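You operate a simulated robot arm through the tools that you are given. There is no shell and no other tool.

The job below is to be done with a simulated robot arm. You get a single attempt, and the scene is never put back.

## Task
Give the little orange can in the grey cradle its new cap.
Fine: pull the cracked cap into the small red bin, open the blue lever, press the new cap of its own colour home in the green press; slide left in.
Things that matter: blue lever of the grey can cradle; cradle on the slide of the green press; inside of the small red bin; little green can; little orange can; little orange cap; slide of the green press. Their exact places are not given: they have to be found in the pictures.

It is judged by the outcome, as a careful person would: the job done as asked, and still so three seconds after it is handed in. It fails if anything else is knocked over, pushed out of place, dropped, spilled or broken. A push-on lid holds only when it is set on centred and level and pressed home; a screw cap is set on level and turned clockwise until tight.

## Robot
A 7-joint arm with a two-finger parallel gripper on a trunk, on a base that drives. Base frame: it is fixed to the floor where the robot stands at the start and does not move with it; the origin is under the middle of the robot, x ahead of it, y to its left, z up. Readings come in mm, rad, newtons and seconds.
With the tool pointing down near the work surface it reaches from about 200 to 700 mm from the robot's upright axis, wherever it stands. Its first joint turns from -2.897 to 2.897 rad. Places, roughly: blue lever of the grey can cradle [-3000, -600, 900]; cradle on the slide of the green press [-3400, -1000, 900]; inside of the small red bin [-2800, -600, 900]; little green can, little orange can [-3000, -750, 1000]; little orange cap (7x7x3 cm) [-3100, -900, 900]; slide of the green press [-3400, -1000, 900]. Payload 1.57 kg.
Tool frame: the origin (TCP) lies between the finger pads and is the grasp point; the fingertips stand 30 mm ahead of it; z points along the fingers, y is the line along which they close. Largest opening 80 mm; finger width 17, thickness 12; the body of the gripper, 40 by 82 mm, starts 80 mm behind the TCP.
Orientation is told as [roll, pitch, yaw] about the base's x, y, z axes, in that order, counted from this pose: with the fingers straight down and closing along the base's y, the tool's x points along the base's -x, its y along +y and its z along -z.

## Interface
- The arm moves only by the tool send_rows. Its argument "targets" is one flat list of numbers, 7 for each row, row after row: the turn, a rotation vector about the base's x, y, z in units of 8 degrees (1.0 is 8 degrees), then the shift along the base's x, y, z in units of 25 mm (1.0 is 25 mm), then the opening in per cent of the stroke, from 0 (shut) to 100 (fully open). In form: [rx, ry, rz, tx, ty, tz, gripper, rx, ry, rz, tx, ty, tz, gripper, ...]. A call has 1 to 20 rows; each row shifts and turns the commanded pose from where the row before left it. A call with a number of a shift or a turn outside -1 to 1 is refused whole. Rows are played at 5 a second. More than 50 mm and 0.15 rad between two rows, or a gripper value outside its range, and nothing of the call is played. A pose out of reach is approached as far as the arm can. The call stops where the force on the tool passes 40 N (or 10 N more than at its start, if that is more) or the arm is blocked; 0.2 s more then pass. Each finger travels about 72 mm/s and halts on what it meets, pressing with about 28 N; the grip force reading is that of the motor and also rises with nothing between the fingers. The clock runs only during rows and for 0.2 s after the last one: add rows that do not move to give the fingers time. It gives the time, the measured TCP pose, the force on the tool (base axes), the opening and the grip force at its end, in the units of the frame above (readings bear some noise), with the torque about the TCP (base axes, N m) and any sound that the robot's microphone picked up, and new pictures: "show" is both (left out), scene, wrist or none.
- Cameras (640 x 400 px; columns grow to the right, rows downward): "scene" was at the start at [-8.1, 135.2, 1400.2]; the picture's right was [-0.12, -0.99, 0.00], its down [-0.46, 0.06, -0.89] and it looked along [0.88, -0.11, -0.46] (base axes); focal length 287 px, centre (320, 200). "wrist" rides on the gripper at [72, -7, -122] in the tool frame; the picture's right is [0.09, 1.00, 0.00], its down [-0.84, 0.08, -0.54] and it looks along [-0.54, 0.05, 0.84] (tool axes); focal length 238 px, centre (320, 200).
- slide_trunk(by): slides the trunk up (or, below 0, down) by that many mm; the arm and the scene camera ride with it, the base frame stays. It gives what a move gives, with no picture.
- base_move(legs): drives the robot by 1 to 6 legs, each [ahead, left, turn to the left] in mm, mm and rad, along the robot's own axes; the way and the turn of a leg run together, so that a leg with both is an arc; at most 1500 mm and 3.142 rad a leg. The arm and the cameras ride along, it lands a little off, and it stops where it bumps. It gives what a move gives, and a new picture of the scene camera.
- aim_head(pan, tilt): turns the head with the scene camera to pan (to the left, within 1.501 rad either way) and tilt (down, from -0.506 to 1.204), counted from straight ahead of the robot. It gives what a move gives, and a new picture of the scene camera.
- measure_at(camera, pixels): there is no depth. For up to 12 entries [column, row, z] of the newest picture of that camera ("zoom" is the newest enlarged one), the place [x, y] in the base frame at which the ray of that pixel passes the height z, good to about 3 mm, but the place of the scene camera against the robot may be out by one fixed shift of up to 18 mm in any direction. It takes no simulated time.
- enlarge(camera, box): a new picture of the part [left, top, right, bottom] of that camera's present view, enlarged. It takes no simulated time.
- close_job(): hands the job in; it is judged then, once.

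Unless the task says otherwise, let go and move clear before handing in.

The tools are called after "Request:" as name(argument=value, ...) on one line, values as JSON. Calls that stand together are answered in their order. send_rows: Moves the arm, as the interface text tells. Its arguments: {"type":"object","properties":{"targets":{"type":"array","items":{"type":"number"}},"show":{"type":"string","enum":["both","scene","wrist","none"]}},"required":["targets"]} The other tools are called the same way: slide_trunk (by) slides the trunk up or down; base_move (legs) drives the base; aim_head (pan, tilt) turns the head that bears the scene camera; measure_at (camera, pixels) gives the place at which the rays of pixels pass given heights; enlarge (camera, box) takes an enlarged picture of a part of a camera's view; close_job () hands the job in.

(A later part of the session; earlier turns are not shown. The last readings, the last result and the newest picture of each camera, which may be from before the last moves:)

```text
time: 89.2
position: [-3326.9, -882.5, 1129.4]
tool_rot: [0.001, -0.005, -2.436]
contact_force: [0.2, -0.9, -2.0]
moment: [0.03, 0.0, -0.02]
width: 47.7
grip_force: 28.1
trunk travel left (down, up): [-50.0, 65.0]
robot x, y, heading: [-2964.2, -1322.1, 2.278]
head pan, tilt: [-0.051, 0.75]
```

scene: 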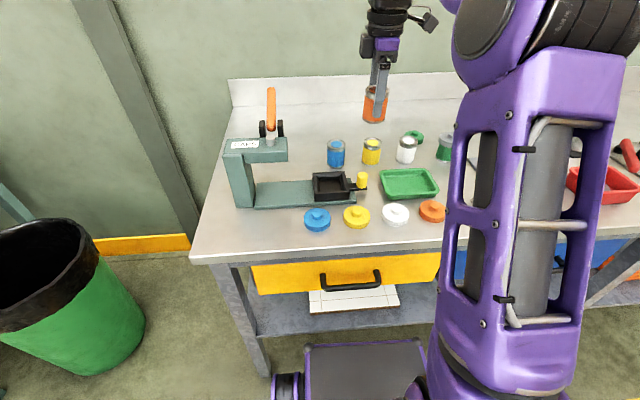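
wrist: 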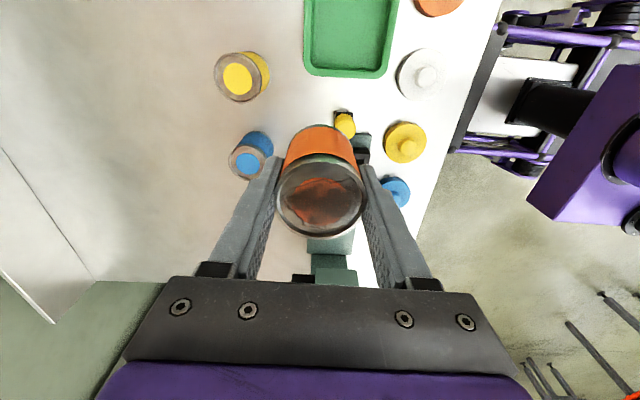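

I'm placed well: tray at (335,185), press head (255,150), handle (270,105). I enlarge the press for measuring.

Request:
enlarge(camera="scene", box=[210, 75, 410, 225])

Request:
measure_at(camera="zoom", pixels=[[276, 262, 930], [370, 265, 930], [375, 310, 930], [292, 320, 930], [330, 290, 930], [400, 277, 930]])

Request:
measure_at(camera="scene", pixels=[[418, 211, 912], [447, 211, 912], [432, 211, 912], [317, 219, 912], [394, 213, 912]])

```text
2.67 times, centred on (310, 150) of scene
```

zoom: 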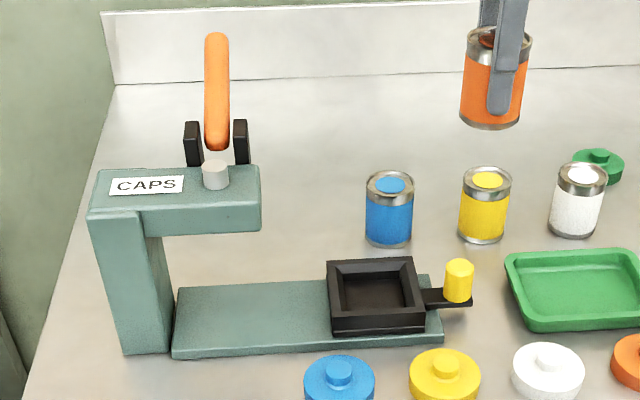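

```text
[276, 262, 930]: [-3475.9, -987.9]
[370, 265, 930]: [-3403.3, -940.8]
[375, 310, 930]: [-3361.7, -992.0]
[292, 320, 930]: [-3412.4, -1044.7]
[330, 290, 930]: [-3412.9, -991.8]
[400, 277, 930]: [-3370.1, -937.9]
```

```text
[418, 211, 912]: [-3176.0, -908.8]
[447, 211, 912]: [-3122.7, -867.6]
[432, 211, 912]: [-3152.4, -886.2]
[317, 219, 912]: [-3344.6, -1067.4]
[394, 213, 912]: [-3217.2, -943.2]
```

I measure the tray corners now seen in the zoom, plus the ram and handle.

Request:
measure_at(camera="zoom", pixels=[[328, 260, 935], [413, 257, 935], [425, 310, 935], [332, 316, 935], [343, 268, 935], [402, 266, 935], [410, 300, 935], [340, 306, 935], [214, 180, 1040], [458, 280, 935], [174, 358, 900], [443, 343, 900]])

```text
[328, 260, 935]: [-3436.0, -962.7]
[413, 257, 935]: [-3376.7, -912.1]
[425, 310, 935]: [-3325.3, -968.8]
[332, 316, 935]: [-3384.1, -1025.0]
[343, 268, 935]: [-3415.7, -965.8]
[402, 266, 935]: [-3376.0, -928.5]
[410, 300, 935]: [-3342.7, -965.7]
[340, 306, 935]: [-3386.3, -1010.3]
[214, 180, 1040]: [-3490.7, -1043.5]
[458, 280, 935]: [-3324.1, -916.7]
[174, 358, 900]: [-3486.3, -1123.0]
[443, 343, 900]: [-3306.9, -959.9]
```

By scene the tray's inner pocket is about 54 mm, so I need precision. I rotate the hand -90° in place so the wrist camera sees the tray beside the can.

Request:
send_rows(targets=[0, 0, -0.9375, 0, 0, 0, 45, 0, 0, -0.9375, 0, 0, 0, 45, 0, 0, -0.9375, 0, 0, 0, 45, 0, 0, -0.9375, 0, 0, 0, 45, 0, 0, -0.9375, 0, 0, 0, 45, 0, 0, -0.9375, 0, 0, 0, 45, 0, 0, -0.9375, 0, 0, 0, 45, 0, 0, -0.9375, 0, 0, 0, 45, 0, 0, -0.9375, 0, 0, 0, 45, 0, 0, -0.9375, 0, 0, 0, 45, 0, 0, -0.9375, 0, 0, 0, 45, 0, 0, -0.9375, 0, 0, 0, 45, 0, 0, 0, 0, 0, 0, 45])

Request:
enlarge(camera="wrist", box=[340, 40, 500, 160])

```text
time: 92.0
position: [-3326.7, -881.9, 1131.0]
tool_rot: [0.0, -0.006, 2.276]
contact_force: [0.3, 0.0, -0.5]
moment: [-0.01, -0.02, -0.04]
width: 47.8
grip_force: 27.9
trunk travel left (down, up): [-50.0, 65.0]
robot x, y, heading: [-2962.8, -1322.9, 2.278]
head pan, tilt: [-0.051, 0.75]
```

scene: 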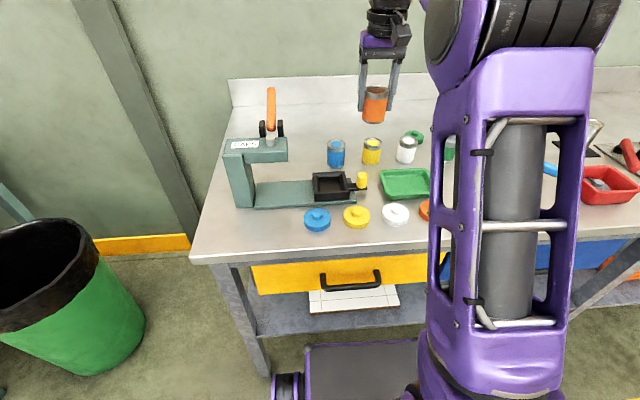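
wrist: 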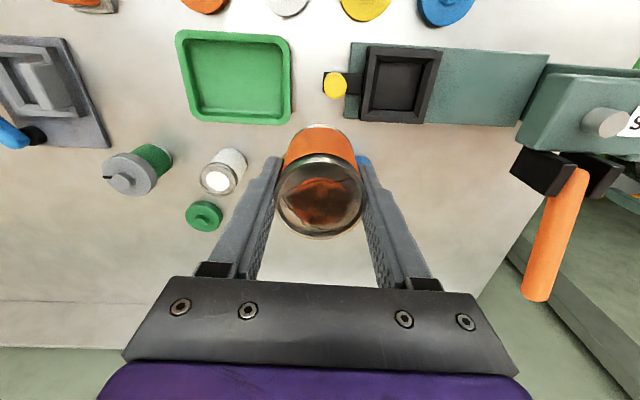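

```text
3.33 times, centred on (420, 100) of wrist
```

zoom: 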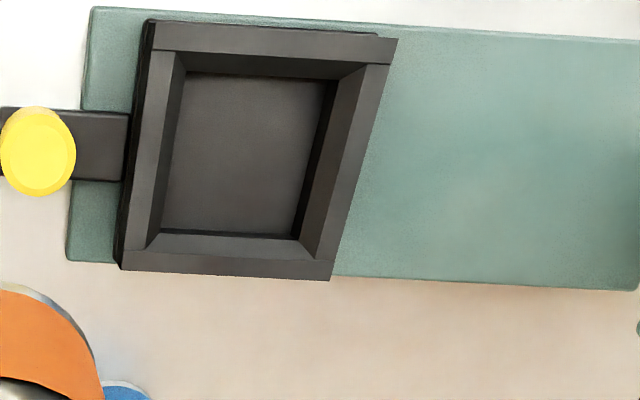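

The tray is clearly visible. I measure its rim and floor corners in this zoom.

Request:
measure_at(camera="zoom", pixels=[[152, 20, 938], [397, 38, 938], [330, 280, 938], [121, 270, 938], [186, 52, 938], [366, 66, 938], [313, 258, 938], [150, 248, 938], [192, 73, 918], [335, 80, 918], [296, 237, 918], [163, 230, 918]])

Request:
enlarge(camera="scene", box=[290, 160, 390, 220])

```text
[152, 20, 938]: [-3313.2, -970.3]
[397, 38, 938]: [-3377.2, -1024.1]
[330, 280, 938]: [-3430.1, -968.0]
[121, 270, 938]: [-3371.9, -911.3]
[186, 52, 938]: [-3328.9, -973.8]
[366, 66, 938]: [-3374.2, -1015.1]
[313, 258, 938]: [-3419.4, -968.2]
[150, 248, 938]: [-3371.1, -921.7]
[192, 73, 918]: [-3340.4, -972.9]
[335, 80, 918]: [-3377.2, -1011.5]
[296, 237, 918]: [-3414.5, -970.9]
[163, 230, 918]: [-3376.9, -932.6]
```

```text
6.40 times, centred on (340, 190) of scene
```

zoom: 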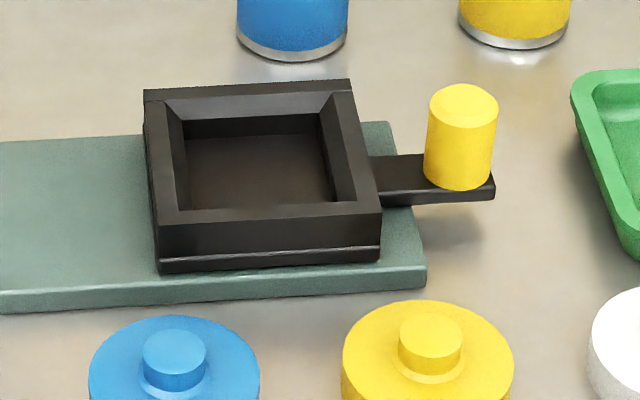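

The pocket centre is about (-3376,-970) with chamfered walls. I move above it, keeping height, and check the alignment.

Request:
send_rows(targets=[0, 0, 0, -0.49, -0.88, 0, 45, 0, 0, 0, -0.49, -0.88, 0, 45, 0, 0, 0, -0.49, -0.88, 0, 45, 0, 0, 0, -0.5, -0.88, 0, 45, 0, 0, 0, 0, 0, -0.8, 45, 0, 0, 0, 0, 0, -0.8, 45, 0, 0, 0, 0, 0, -0.8, 45, 0, 0, 0, 0, 0, -0.8, 45, 0, 0, 0, 0, 0, 0, 45])

Request:
enlarge(camera="scene", box=[250, 100, 410, 220])

Request:
enlarge(camera="wrist", box=[220, 50, 420, 200])

```text
time: 94.0
position: [-3377.7, -969.8, 1048.2]
tool_rot: [0.0, -0.005, 2.276]
contact_force: [-0.1, 0.3, -1.1]
moment: [0.05, 0.0, -0.01]
width: 47.7
grip_force: 28.1
trunk travel left (down, up): [-50.0, 65.0]
robot x, y, heading: [-2965.6, -1323.5, 2.278]
head pan, tilt: [-0.051, 0.75]
```

scene: 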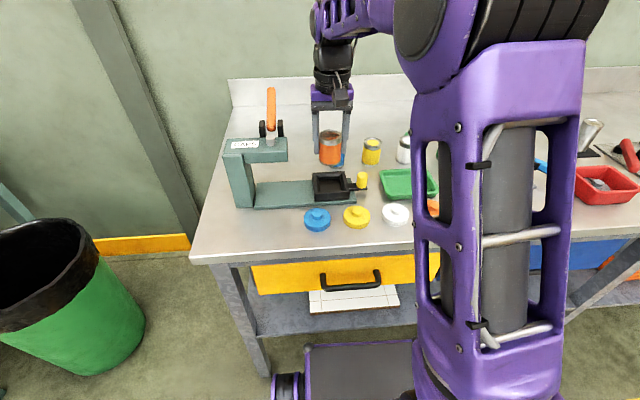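
wrist: 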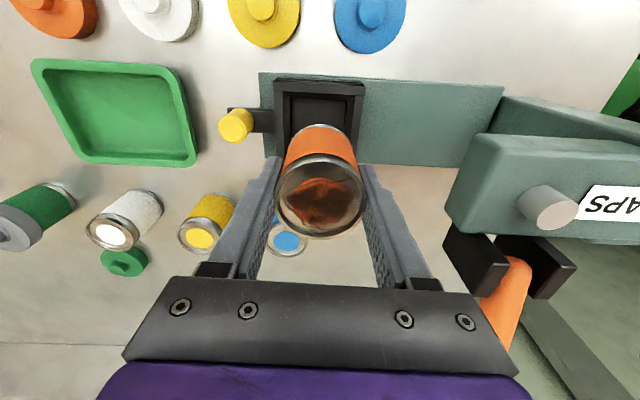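

```text
3.33 times, centred on (330, 160) of scene
```

zoom: 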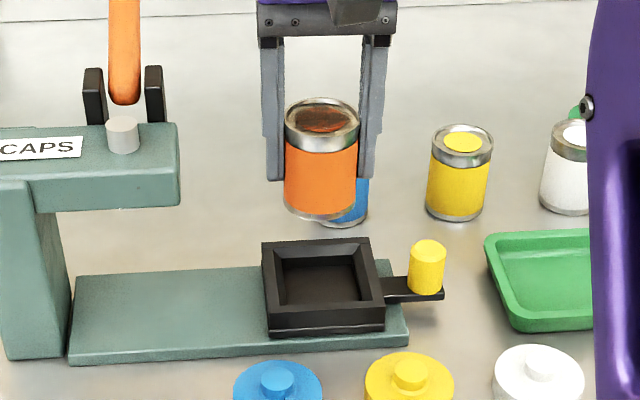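

```text
2.67 times, centred on (320, 125) of wrist
```

zoom: 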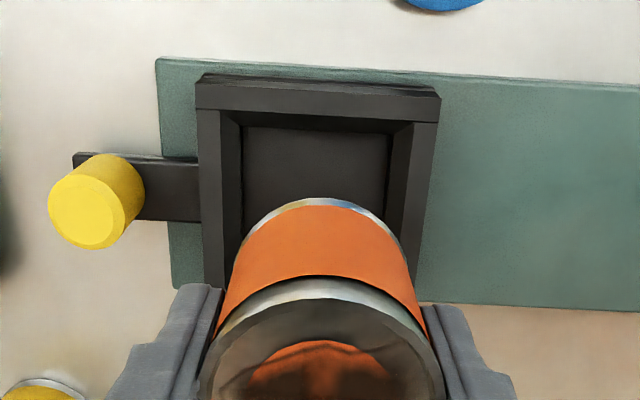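

The can is nearly aligned; the tray is about 3 mm nearer to me and 1.5 mm right. I correct and lower to just above the rim.

Request:
send_rows(targets=[0, 0, 0, 0.124, -0.053, 0, 45, 0, 0, 0, 0, 0, -0.6, 45, 0, 0, 0, 0, 0, -0.6, 45, 0, 0, 0, 0, 0, -0.6, 45, 0, 0, 0, 0, 0, -0.4, 45, 0, 0, 0, 0, 0, 0, 45])

Request:
enlarge(camera="scene", box=[290, 120, 390, 210])

Request:
enlarge(camera="wrist", box=[220, 50, 420, 200])

```text
time: 95.4
position: [-3372.7, -970.8, 994.1]
tool_rot: [0.0, -0.005, 2.276]
contact_force: [-0.6, 0.7, -1.8]
moment: [-0.01, -0.02, 0.05]
width: 47.6
grip_force: 27.7
trunk travel left (down, up): [-50.0, 65.0]
robot x, y, heading: [-2964.4, -1320.0, 2.277]
head pan, tilt: [-0.051, 0.75]
```

scene: 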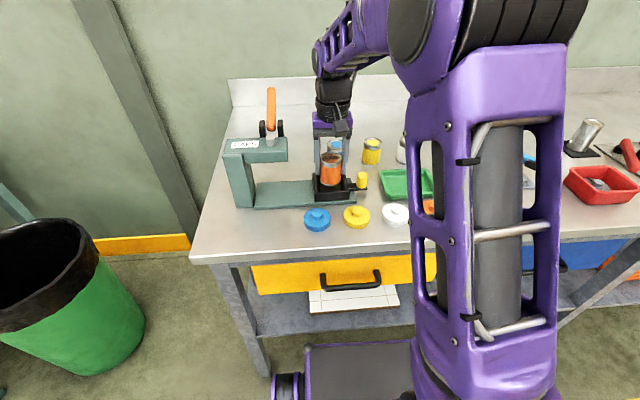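
wrist: 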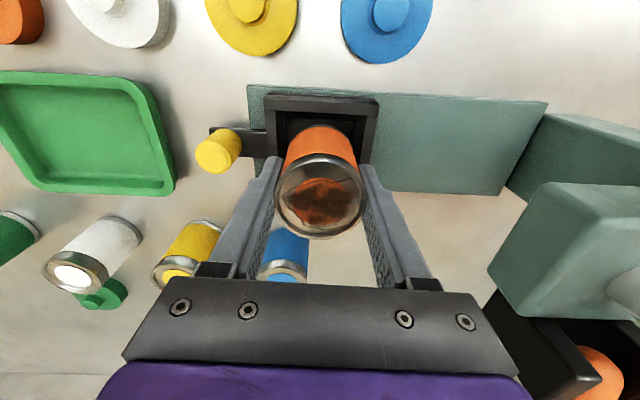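

```text
4.44 times, centred on (340, 165) of scene
```

zoom: 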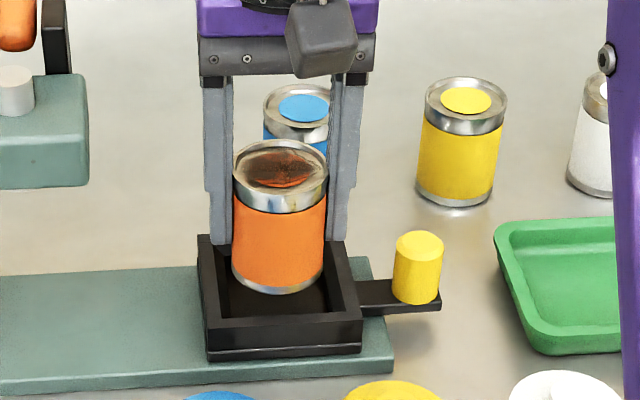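

```text
2.67 times, centred on (320, 125) of wrist
```

zoom: 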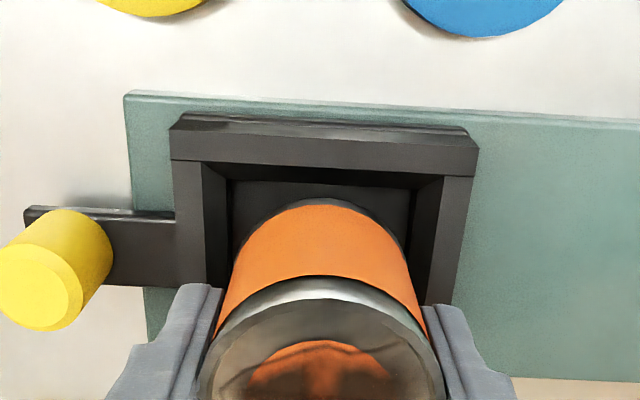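

The can is aligned over the pocket in both views. I lower in small steps until it touches the tray floor.

Request:
send_rows(targets=[0, 0, 0, 0, 0, -0.2, 45, 0, 0, 0, 0, 0, -0.2, 45, 0, 0, 0, 0, 0, -0.16, 45, 0, 0, 0, 0, 0, -0.16, 45, 0, 0, 0, 0, 0, -0.12, 45, 0, 0, 0, 0, 0, 0, 45])

Request:
enlarge(camera="scene", box=[290, 120, 390, 210])

```text
time: 96.8
position: [-3373.5, -970.8, 974.1]
tool_rot: [-0.001, -0.004, 2.278]
contact_force: [-1.9, 2.6, -1.4]
moment: [0.06, 0.05, 0.04]
width: 47.8
grip_force: 28.3
trunk travel left (down, up): [-50.0, 65.0]
robot x, y, heading: [-2967.2, -1319.3, 2.275]
head pan, tilt: [-0.051, 0.75]
```

scene: 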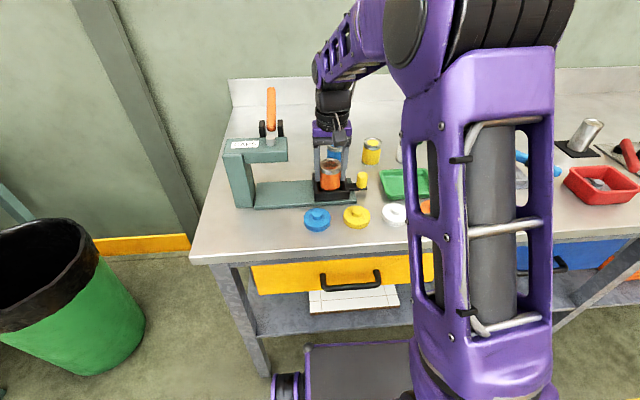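
wrist: 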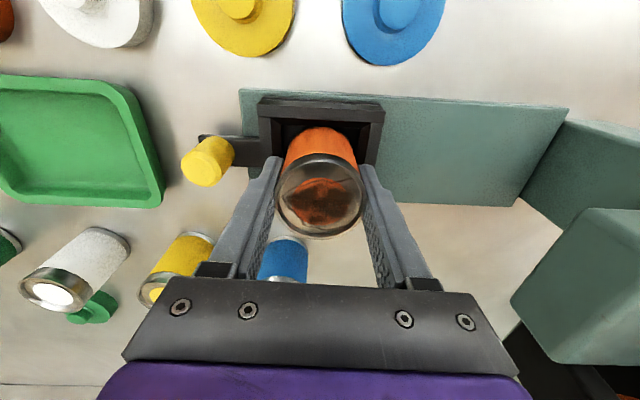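

```text
4.44 times, centred on (340, 165) of scene
```

zoom: 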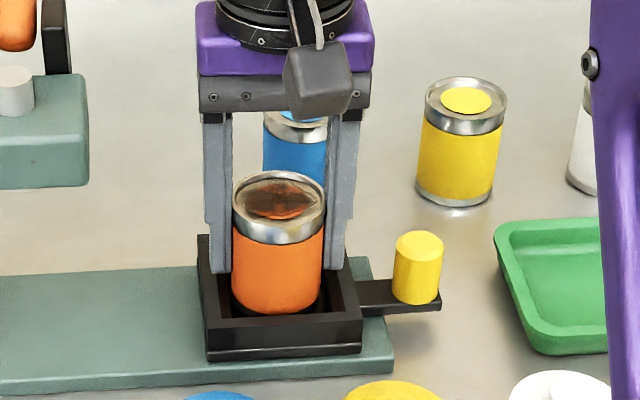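

A small sideways force (+v, about 3 N) hints the front wall touches the can. I shift 2 mm backward and continue lowering.

Request:
send_rows(targets=[0, 0, 0, -0.05, 0.06, 0, 45, 0, 0, 0, 0, 0, -0.08, 45, 0, 0, 0, 0, 0, -0.08, 45, 0, 0, 0, 0, 0, 0, 45], show="none")

```text
time: 97.8
position: [-3374.8, -970.3, 970.8]
tool_rot: [-0.001, -0.005, 2.276]
contact_force: [0.4, 0.3, -1.2]
moment: [0.0, -0.02, -0.05]
width: 47.7
grip_force: 28.1
trunk travel left (down, up): [-50.0, 65.0]
robot x, y, heading: [-2963.3, -1323.9, 2.277]
head pan, tilt: [-0.051, 0.75]
```

The side force is gone and there's no floor contact yet. I continue down in 1.5 mm steps.

Request:
send_rows(targets=[0, 0, 0, 0, 0, -0.06, 45, 0, 0, 0, 0, 0, -0.06, 45, 0, 0, 0, 0, 0, 0, 45], show="none")

```text
time: 98.6
position: [-3373.6, -970.5, 970.1]
tool_rot: [0.001, -0.007, 2.276]
contact_force: [0.9, -1.8, 17.8]
moment: [-0.19, -0.26, -0.04]
width: 48.0
grip_force: 27.9
trunk travel left (down, up): [-50.0, 65.0]
robot x, y, heading: [-2967.2, -1319.8, 2.282]
head pan, tilt: [-0.051, 0.75]
```

Firm contact (17.8 N up) at TCP z≈970, about where the floor was expected. I check pictures before releasing.

Request:
send_rows(targets=[0, 0, 0, 0, 0, 0.04, 45, 0, 0, 0, 0, 0, 0, 45])

Request:
enlarge(camera="scene", box=[300, 140, 370, 210])

Request:
enlarge(camera="wrist", box=[240, 80, 400, 200])

```text
time: 99.2
position: [-3375.5, -969.6, 969.7]
tool_rot: [0.001, -0.008, 2.274]
contact_force: [-0.2, -3.2, 17.9]
moment: [0.03, -0.01, -0.01]
width: 47.7
grip_force: 28.1
trunk travel left (down, up): [-50.0, 65.0]
robot x, y, heading: [-2963.9, -1320.6, 2.279]
head pan, tilt: [-0.051, 0.75]
```

scene: 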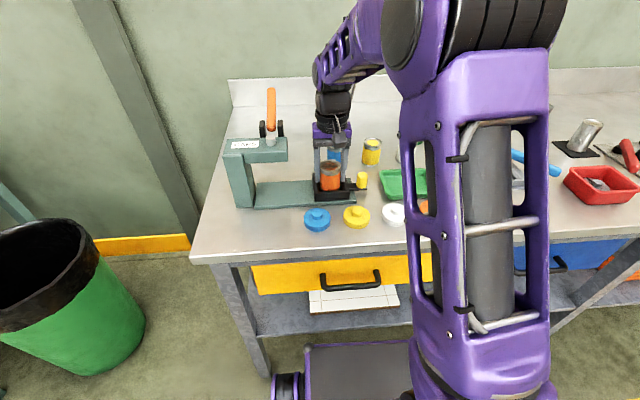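
wrist: 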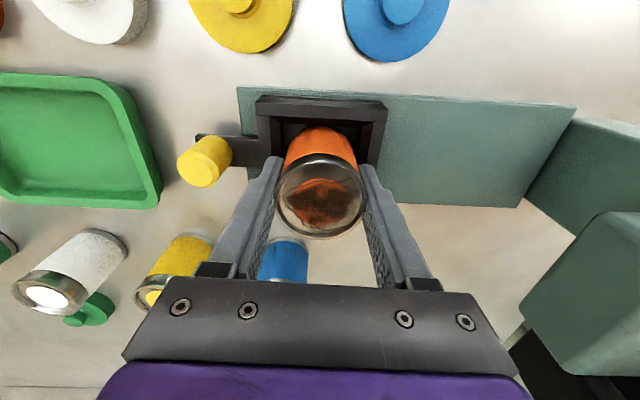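

```text
5.71 times, centred on (335, 175) of scene
```

zoom: 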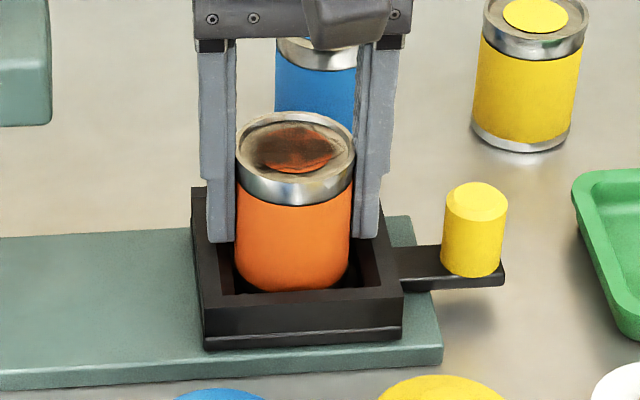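

```text
3.33 times, centred on (320, 140) of wrist
```

zoom: 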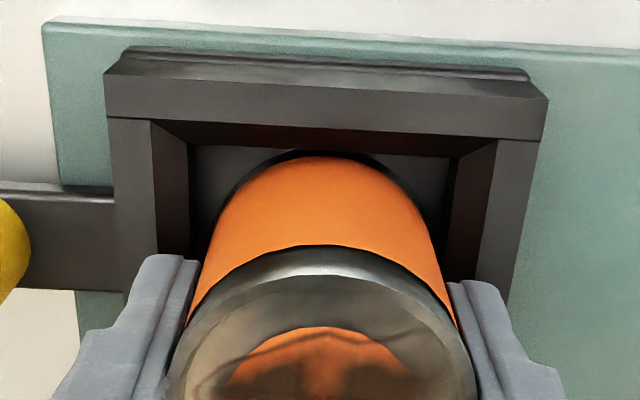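

The can stands inside the pocket, centred. I open the fingers slightly and lift away.

Request:
send_rows(targets=[0, 0, 0, 0, 0, 0, 72, 0, 0, 0, 0, 0, 0, 72, 0, 0, 0, 0, 0, 0, 72, 0, 0, 0, 0, 0, 0.3, 72, 0, 0, 0, 0, 0, 0.6, 72, 0, 0, 0, 0, 0, 0.8, 72, 0, 0, 0, 0, 0, 0.8, 72, 0, 0, 0, 0, 0, 0.8, 72, 0, 0, 0, 0, 0, 0, 72])

Request:
enlarge(camera="scene", box=[300, 140, 370, 210])

Request:
enlarge(camera="wrist", box=[240, 60, 400, 180])

```text
time: 101.2
position: [-3373.4, -968.5, 1051.6]
tool_rot: [0.0, -0.005, 2.276]
contact_force: [0.0, 0.0, 0.1]
moment: [0.01, 0.0, -0.02]
width: 57.3
grip_force: 0.0
trunk travel left (down, up): [-50.0, 65.0]
robot x, y, heading: [-2967.4, -1320.9, 2.279]
head pan, tilt: [-0.051, 0.75]
```

scene: 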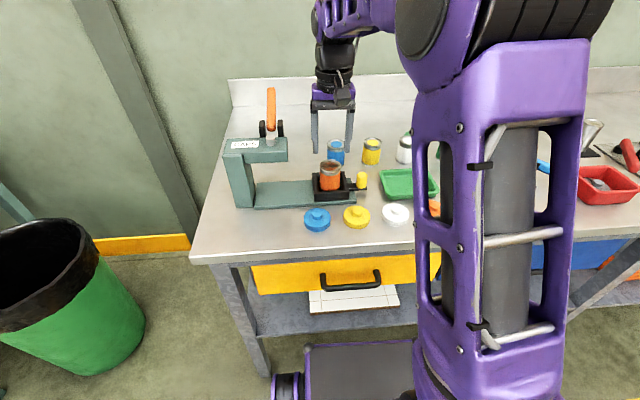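
wrist: 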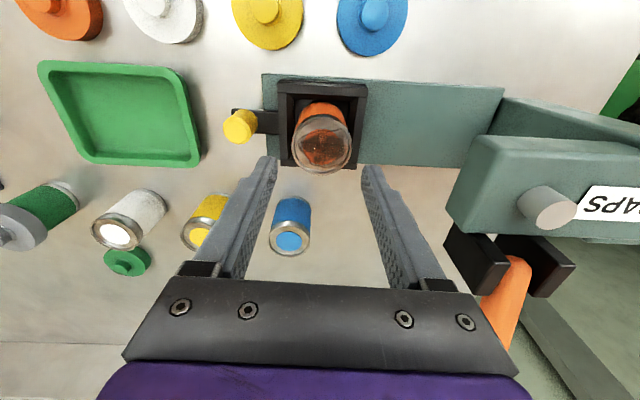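

```text
5.71 times, centred on (335, 175) of scene
```

zoom: 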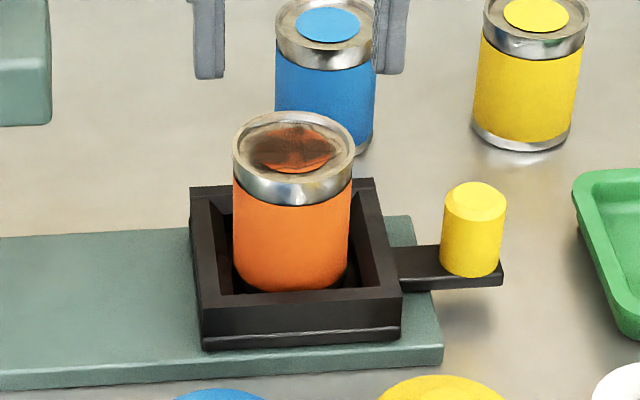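

```text
3.33 times, centred on (320, 120) of wrist
```

zoom: 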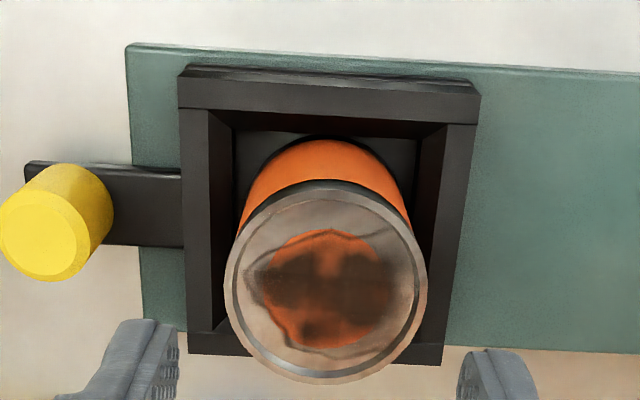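

The can stands upright in the tray. Next I fetch the orange cap near (-3138,-881): I move over it for a close look.

Request:
send_rows(targets=[0, 0, 0, 0.94, 0.35, 0.2, 72, 0, 0, 0, 0.94, 0.35, 0, 72, 0, 0, 0, 0.94, 0.35, 0, 72, 0, 0, 0, 0.94, 0.35, 0, 72, 0, 0, 0, 0.94, 0.35, 0, 72, 0, 0, 0, 0.94, 0.35, 0, 72, 0, 0, 0, 0.94, 0.35, 0, 72, 0, 0, 0, 0.94, 0.35, 0, 72, 0, 0, 0, 0.94, 0.35, 0, 72, 0, 0, 0, 0.94, 0.35, 0, 72, 0, 0, 0, 0, 0, -0.8, 60, 0, 0, 0, 0, 0, -0.8, 60, 0, 0, 0, 0, 0, 0, 60])

Request:
enlarge(camera="wrist", box=[220, 50, 420, 200])

```text
time: 104.0
position: [-3139.7, -881.3, 1017.3]
tool_rot: [-0.001, -0.007, 2.276]
contact_force: [0.3, -0.3, -0.2]
moment: [-0.01, 0.01, 0.01]
width: 48.0
grip_force: 0.2
trunk travel left (down, up): [-50.0, 65.0]
robot x, y, heading: [-2963.9, -1319.3, 2.277]
head pan, tilt: [-0.051, 0.75]
```

scene: 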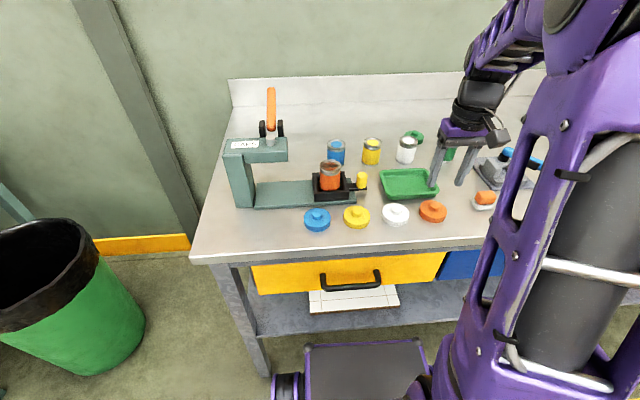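
wrist: 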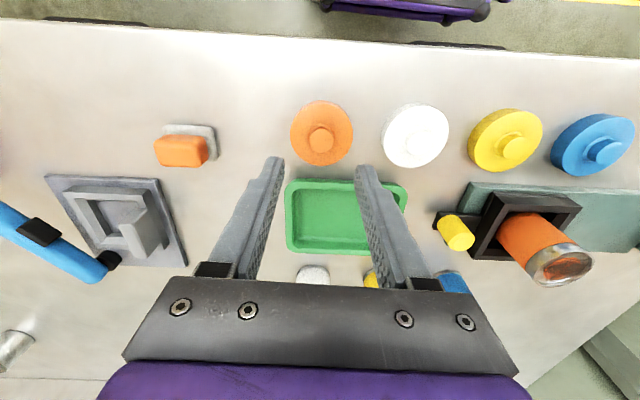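

```text
2.67 times, centred on (320, 125) of wrist
```

zoom: 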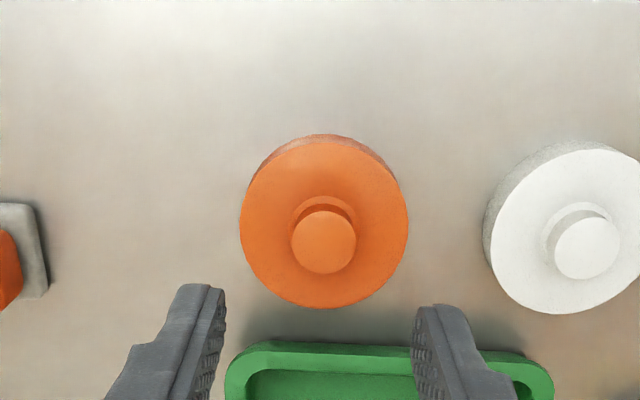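

The knob at zoom (323,242) is on the tool axis and the cap is 60 mm wide with a 27 mm gap to the white cap. I open fully and lower along the bench direction around the cap rim.

Request:
send_rows(targets=[0, 0, 0, 0.026, -0.03, 0, 100, 0, 0, 0, 0, 0, 0, 100, 0, 0, 0, 0, 0, -0.7, 100, 0, 0, 0, 0, 0, -0.7, 100, 0, 0, 0, 0, 0, -0.7, 100, 0, 0, 0, 0, 0, -0.5, 100, 0, 0, 0, 0, 0, 0, 100])

Request:
enlarge(camera="wrist", box=[220, 80, 420, 230])

Request:
enlarge(camera="scene", box=[380, 140, 500, 240])

```text
time: 105.6
position: [-3141.7, -882.7, 952.7]
tool_rot: [0.0, -0.005, 2.276]
contact_force: [-0.2, -0.9, 0.3]
moment: [0.01, 0.0, -0.03]
width: 79.8
grip_force: 0.1
trunk travel left (down, up): [-50.0, 65.0]
robot x, y, heading: [-2965.9, -1321.6, 2.276]
head pan, tilt: [-0.051, 0.75]
```

scene: 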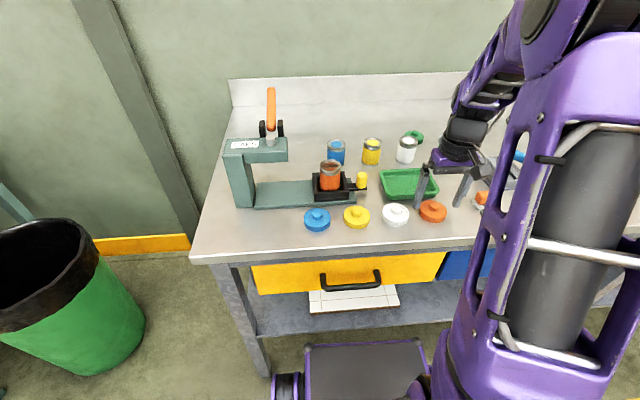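
wrist: 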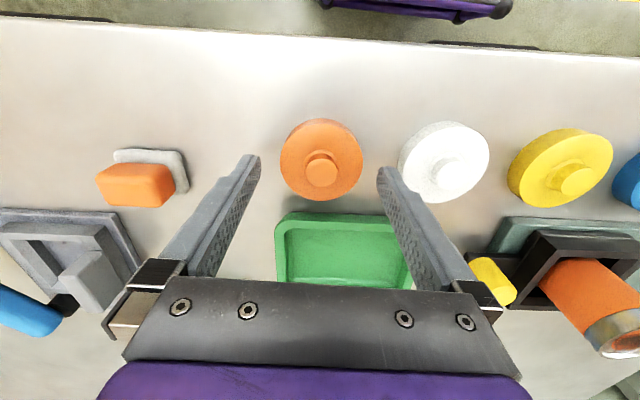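

```text
2.67 times, centred on (320, 155) of wrist
```

zoom: 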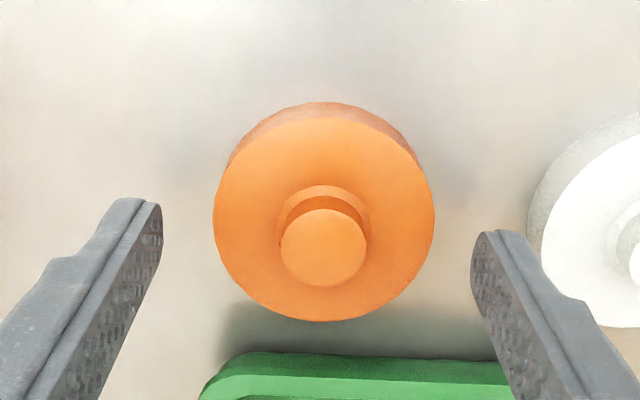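

```text
4.00 times, centred on (440, 190) of scene
```

zoom: 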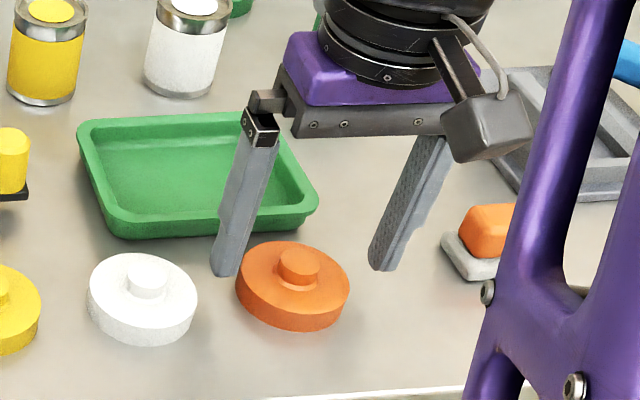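

The knob is still on axis at (321,173). I lower the last 19 mm and close on the rim.

Request:
send_rows(targets=[0, 0, 0, 0, 0, -0.4, 100, 0, 0, 0, 0, 0, -0.34, 100, 0, 0, 0, 0, 0, 0, 100, 0, 0, 0, 0, 0, 0, 60, 0, 0, 0, 0, 0, 0, 60, 0, 0, 0, 0, 0, 0, 60])

Request:
enlarge(camera="wrist", box=[220, 80, 420, 230])

```text
time: 107.0
position: [-3137.9, -883.0, 933.2]
tool_rot: [0.001, -0.006, 2.275]
contact_force: [-0.4, 0.1, -0.3]
moment: [0.0, -0.03, -0.01]
width: 59.3
grip_force: 27.9
trunk travel left (down, up): [-50.0, 65.0]
robot x, y, heading: [-2964.6, -1320.9, 2.278]
head pan, tilt: [-0.051, 0.75]
```

scene: 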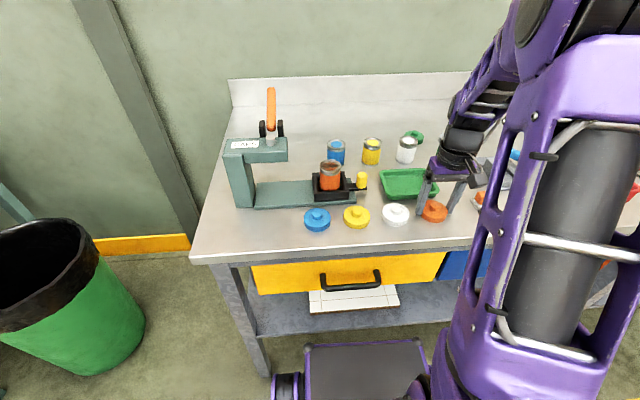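
wrist: 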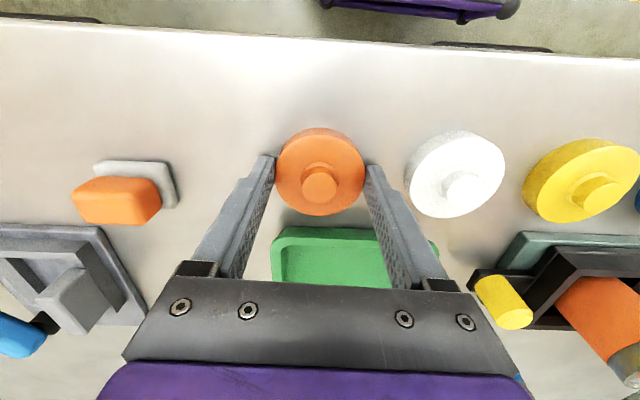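

```text
2.67 times, centred on (320, 155) of wrist
```

zoom: 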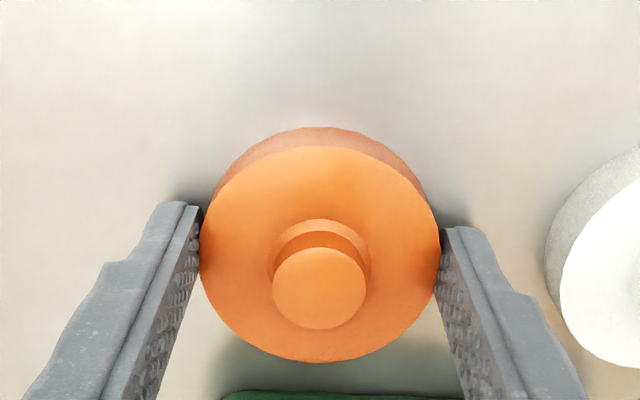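

The cap is held on its rim, centred on the tool axis. I lift it and carry it over the can.

Request:
send_rows(targets=[0, 0, 0, 0, 0, 0.4, 60, 0, 0, 0, 0, 0, 0.8, 60, 0, 0, 0, 0, 0, 0.9, 60, 0, 0, 0, 0, 0, 0.9, 60, 0, 0, 0, 0, 0, 0.9, 60, 0, 0, 0, 0, 0, 0.9, 60, 0, 0, 0, -0.944, -0.348, 0, 60, 0, 0, 0, -0.944, -0.348, 0, 60, 0, 0, 0, -0.944, -0.348, 0, 60, 0, 0, 0, -0.944, -0.348, 0, 60, 0, 0, 0, -0.944, -0.348, 0, 60, 0, 0, 0, -0.944, -0.348, 0, 60, 0, 0, 0, -0.944, -0.348, 0, 60, 0, 0, 0, -0.944, -0.348, 0, 60, 0, 0, 0, -0.944, -0.348, 0, 60, 0, 0, 0, -0.944, -0.348, 0, 60, 0, 0, 0, 0, 0, 0, 60])

Request:
enlarge(camera="wrist", box=[220, 60, 420, 210])

Request:
enlarge(camera="scene", box=[280, 110, 390, 210])

```text
time: 110.6
position: [-3374.3, -969.3, 1053.9]
tool_rot: [-0.001, -0.005, 2.277]
contact_force: [-0.2, 0.2, 0.0]
moment: [0.02, 0.0, -0.01]
width: 59.2
grip_force: 28.1
trunk travel left (down, up): [-50.0, 65.0]
robot x, y, heading: [-2963.4, -1322.6, 2.272]
head pan, tilt: [-0.051, 0.75]
```

scene: 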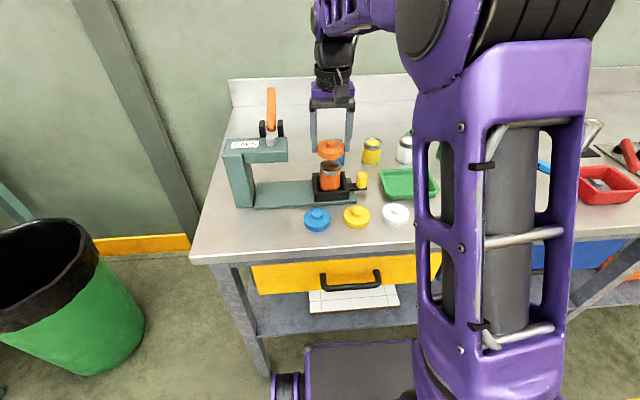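
wrist: 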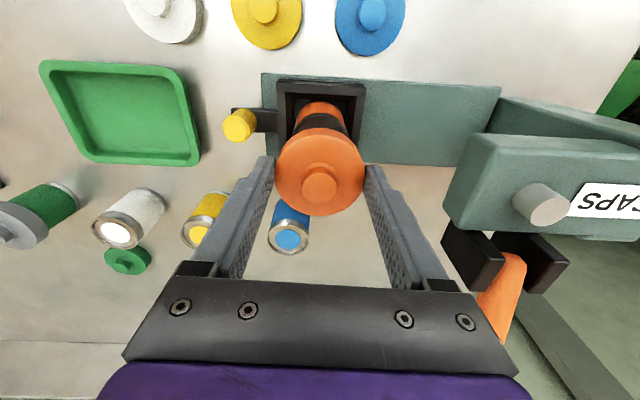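

```text
2.67 times, centred on (320, 135) of wrist
```

zoom: 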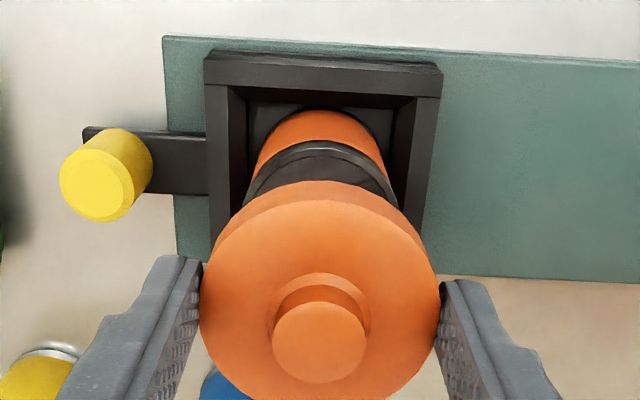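

```text
4.00 times, centred on (335, 160) of scene
```

zoom: 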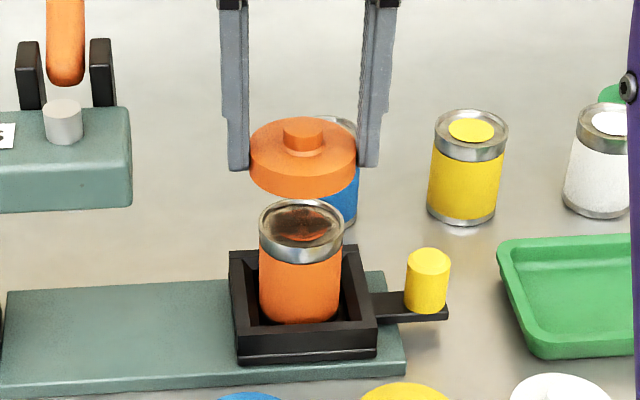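

The cap hangs over the can; sideways it's aligned in the scene zoom (303 vs 301). I use the zoom to compare the front-back alignment.

Request:
measure_at(camera="zoom", pixels=[[303, 131, 1049], [301, 219, 976], [301, 219, 972], [301, 219, 968], [301, 219, 964]])

Request:
enlarge(camera="scene", box=[310, 135, 350, 205])

Request:
enlarge(camera="wrist", box=[270, 70, 370, 145])

```text
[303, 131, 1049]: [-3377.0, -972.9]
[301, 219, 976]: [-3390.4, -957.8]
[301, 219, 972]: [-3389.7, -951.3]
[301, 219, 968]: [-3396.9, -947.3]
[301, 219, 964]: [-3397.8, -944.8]
```

```text
5.71 times, centred on (330, 170) of scene
```

zoom: 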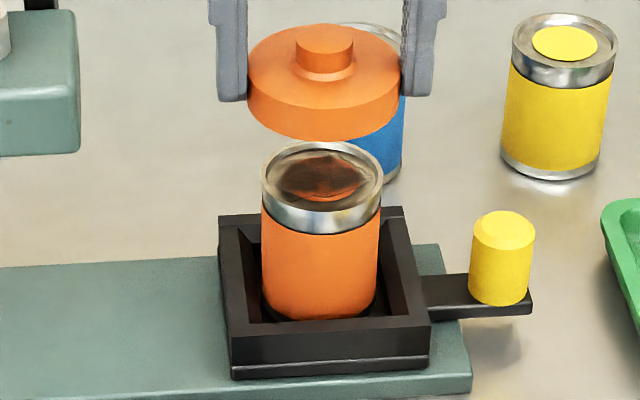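

```text
5.33 times, centred on (320, 108) of wrist
```

zoom: 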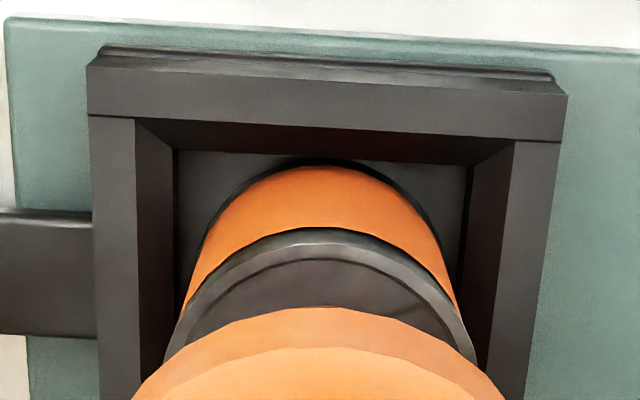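

Reworking the views, the can's rim is higher (≈987) and about 5 mm nearer to me than the cap's axis. I shift the cap 5 mm to the front and lower to just above the rim.

Request:
send_rows(targets=[0, 0, 0, 0.13, -0.152, 0, 60, 0, 0, 0, 0, 0, -0.4, 60, 0, 0, 0, 0, 0, -0.4, 60, 0, 0, 0, 0, 0, -0.12, 60, 0, 0, 0, 0, 0, 0, 60])

Request:
enlarge(camera="scene", box=[300, 130, 360, 205])

Request:
enlarge(camera="wrist", box=[260, 80, 380, 170])

```text
time: 111.8
position: [-3370.8, -971.7, 1029.6]
tool_rot: [-0.002, -0.005, 2.278]
contact_force: [0.5, -0.4, -0.3]
moment: [-0.01, -0.03, 0.03]
width: 59.4
grip_force: 28.3
trunk travel left (down, up): [-50.0, 65.0]
robot x, y, heading: [-2967.1, -1318.1, 2.276]
head pan, tilt: [-0.051, 0.75]
```

scene: 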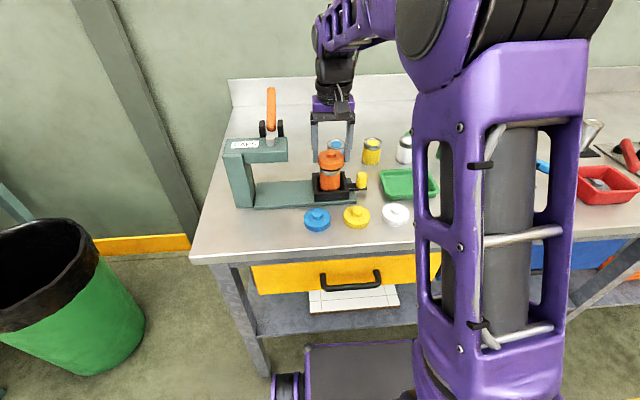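
wrist: 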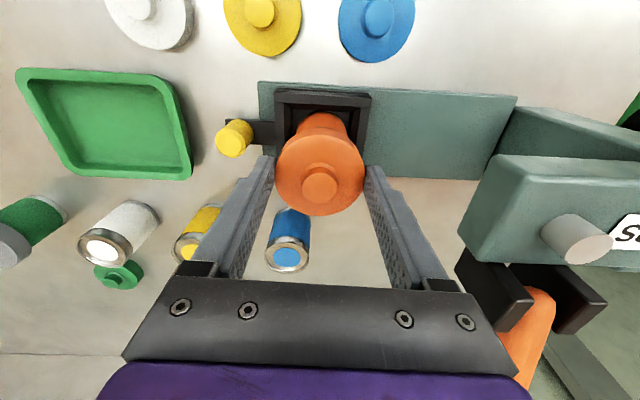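

```text
5.33 times, centred on (330, 168) of scene
```

zoom: 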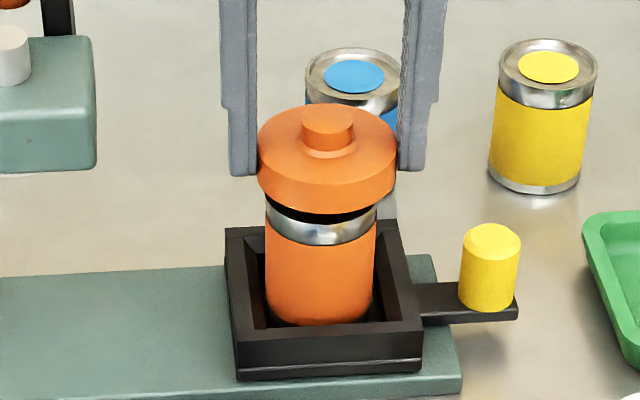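

```text
4.44 times, centred on (320, 125) of wrist
```

zoom: 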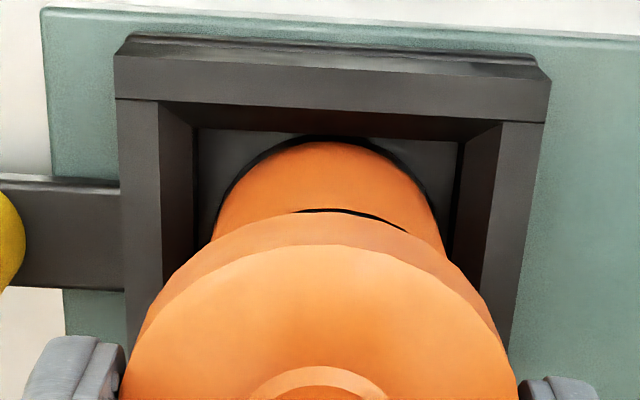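

The sliver of can visible at (350,212) and the scene zoom both suggest the can is ~1.5 mm left and ~1.5 mm behind the cap axis. I correct and lower gently until contact.

Request:
send_rows(targets=[0, 0, 0, -0.085, 0.006, 0, 60, 0, 0, 0, 0, 0, -0.12, 60, 0, 0, 0, 0, 0, -0.12, 60, 0, 0, 0, 0, 0, -0.08, 60, 0, 0, 0, 0, 0, 0, 60])

Request:
enlarge(camera="scene", box=[300, 130, 360, 205])

Request:
enlarge(camera="wrist", box=[260, 80, 380, 170])

```text
time: 113.0
position: [-3373.2, -973.7, 1022.7]
tool_rot: [-0.001, -0.005, 2.277]
contact_force: [-0.1, -0.4, 0.5]
moment: [-0.01, 0.01, -0.02]
width: 59.2
grip_force: 28.1
trunk travel left (down, up): [-50.0, 65.0]
robot x, y, heading: [-2967.9, -1319.9, 2.278]
head pan, tilt: [-0.051, 0.75]
```

scene: 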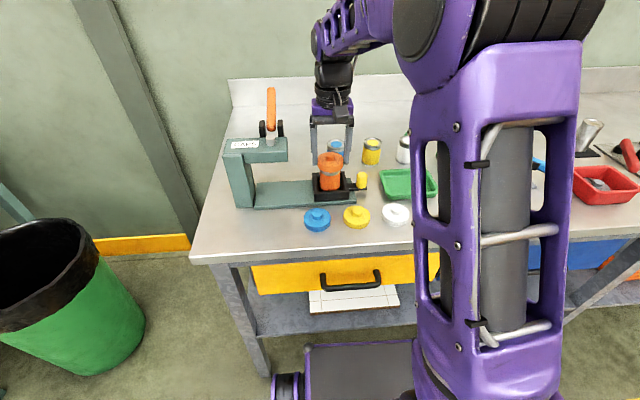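
wrist: 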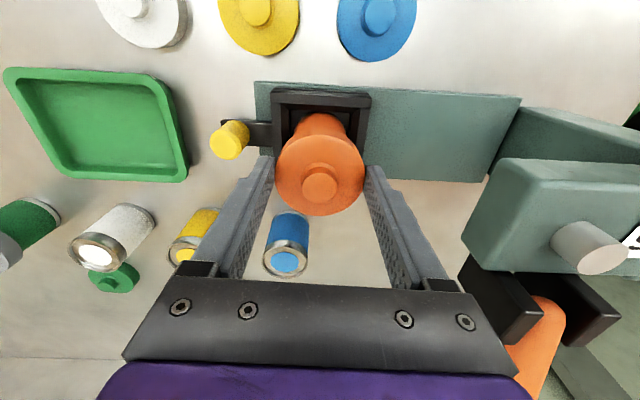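

```text
5.33 times, centred on (330, 168) of scene
```

zoom: 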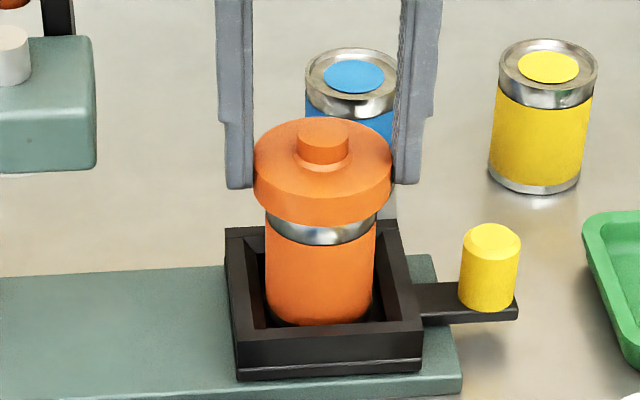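

```text
4.44 times, centred on (320, 125) of wrist
```

zoom: 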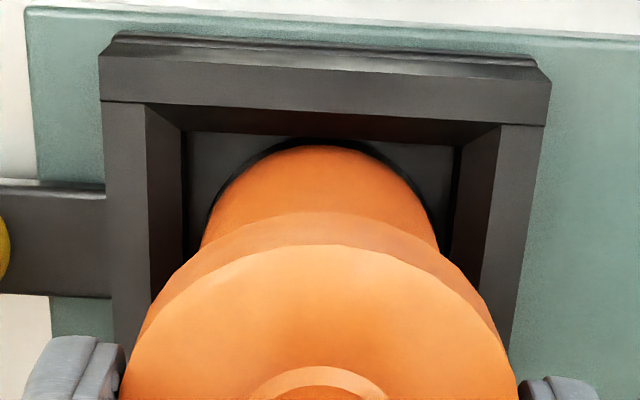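

Now cap (centre 322) and can (321) line up in the scene, and the wrist view is symmetric. I keep lowering gently to feel the contact.

Request:
send_rows(targets=[0, 0, 0, 0, 0, -0.08, 60, 0, 0, 0, 0, 0, -0.08, 60, 0, 0, 0, 0, 0, 0, 60], show="none")

```text
time: 113.8
position: [-3373.3, -973.2, 1018.2]
tool_rot: [0.0, -0.005, 2.276]
contact_force: [-0.1, 0.3, 0.0]
moment: [0.0, 0.04, 0.02]
width: 59.0
grip_force: 27.8
trunk travel left (down, up): [-50.0, 65.0]
robot x, y, heading: [-2966.5, -1322.4, 2.28]
head pan, tilt: [-0.051, 0.75]
```

No contact yet at z 1018. I continue in 2 mm steps.

Request:
send_rows(targets=[0, 0, 0, 0, 0, -0.08, 60, 0, 0, 0, 0, 0, -0.08, 60, 0, 0, 0, 0, 0, 0, 60], show="none")

```text
time: 114.6
position: [-3373.7, -973.3, 1014.3]
tool_rot: [0.0, -0.004, 2.276]
contact_force: [-0.1, -0.8, -0.5]
moment: [-0.05, -0.02, -0.02]
width: 59.2
grip_force: 28.0
trunk travel left (down, up): [-50.0, 65.0]
robot x, y, heading: [-2965.9, -1321.0, 2.278]
head pan, tilt: [-0.051, 0.75]
```

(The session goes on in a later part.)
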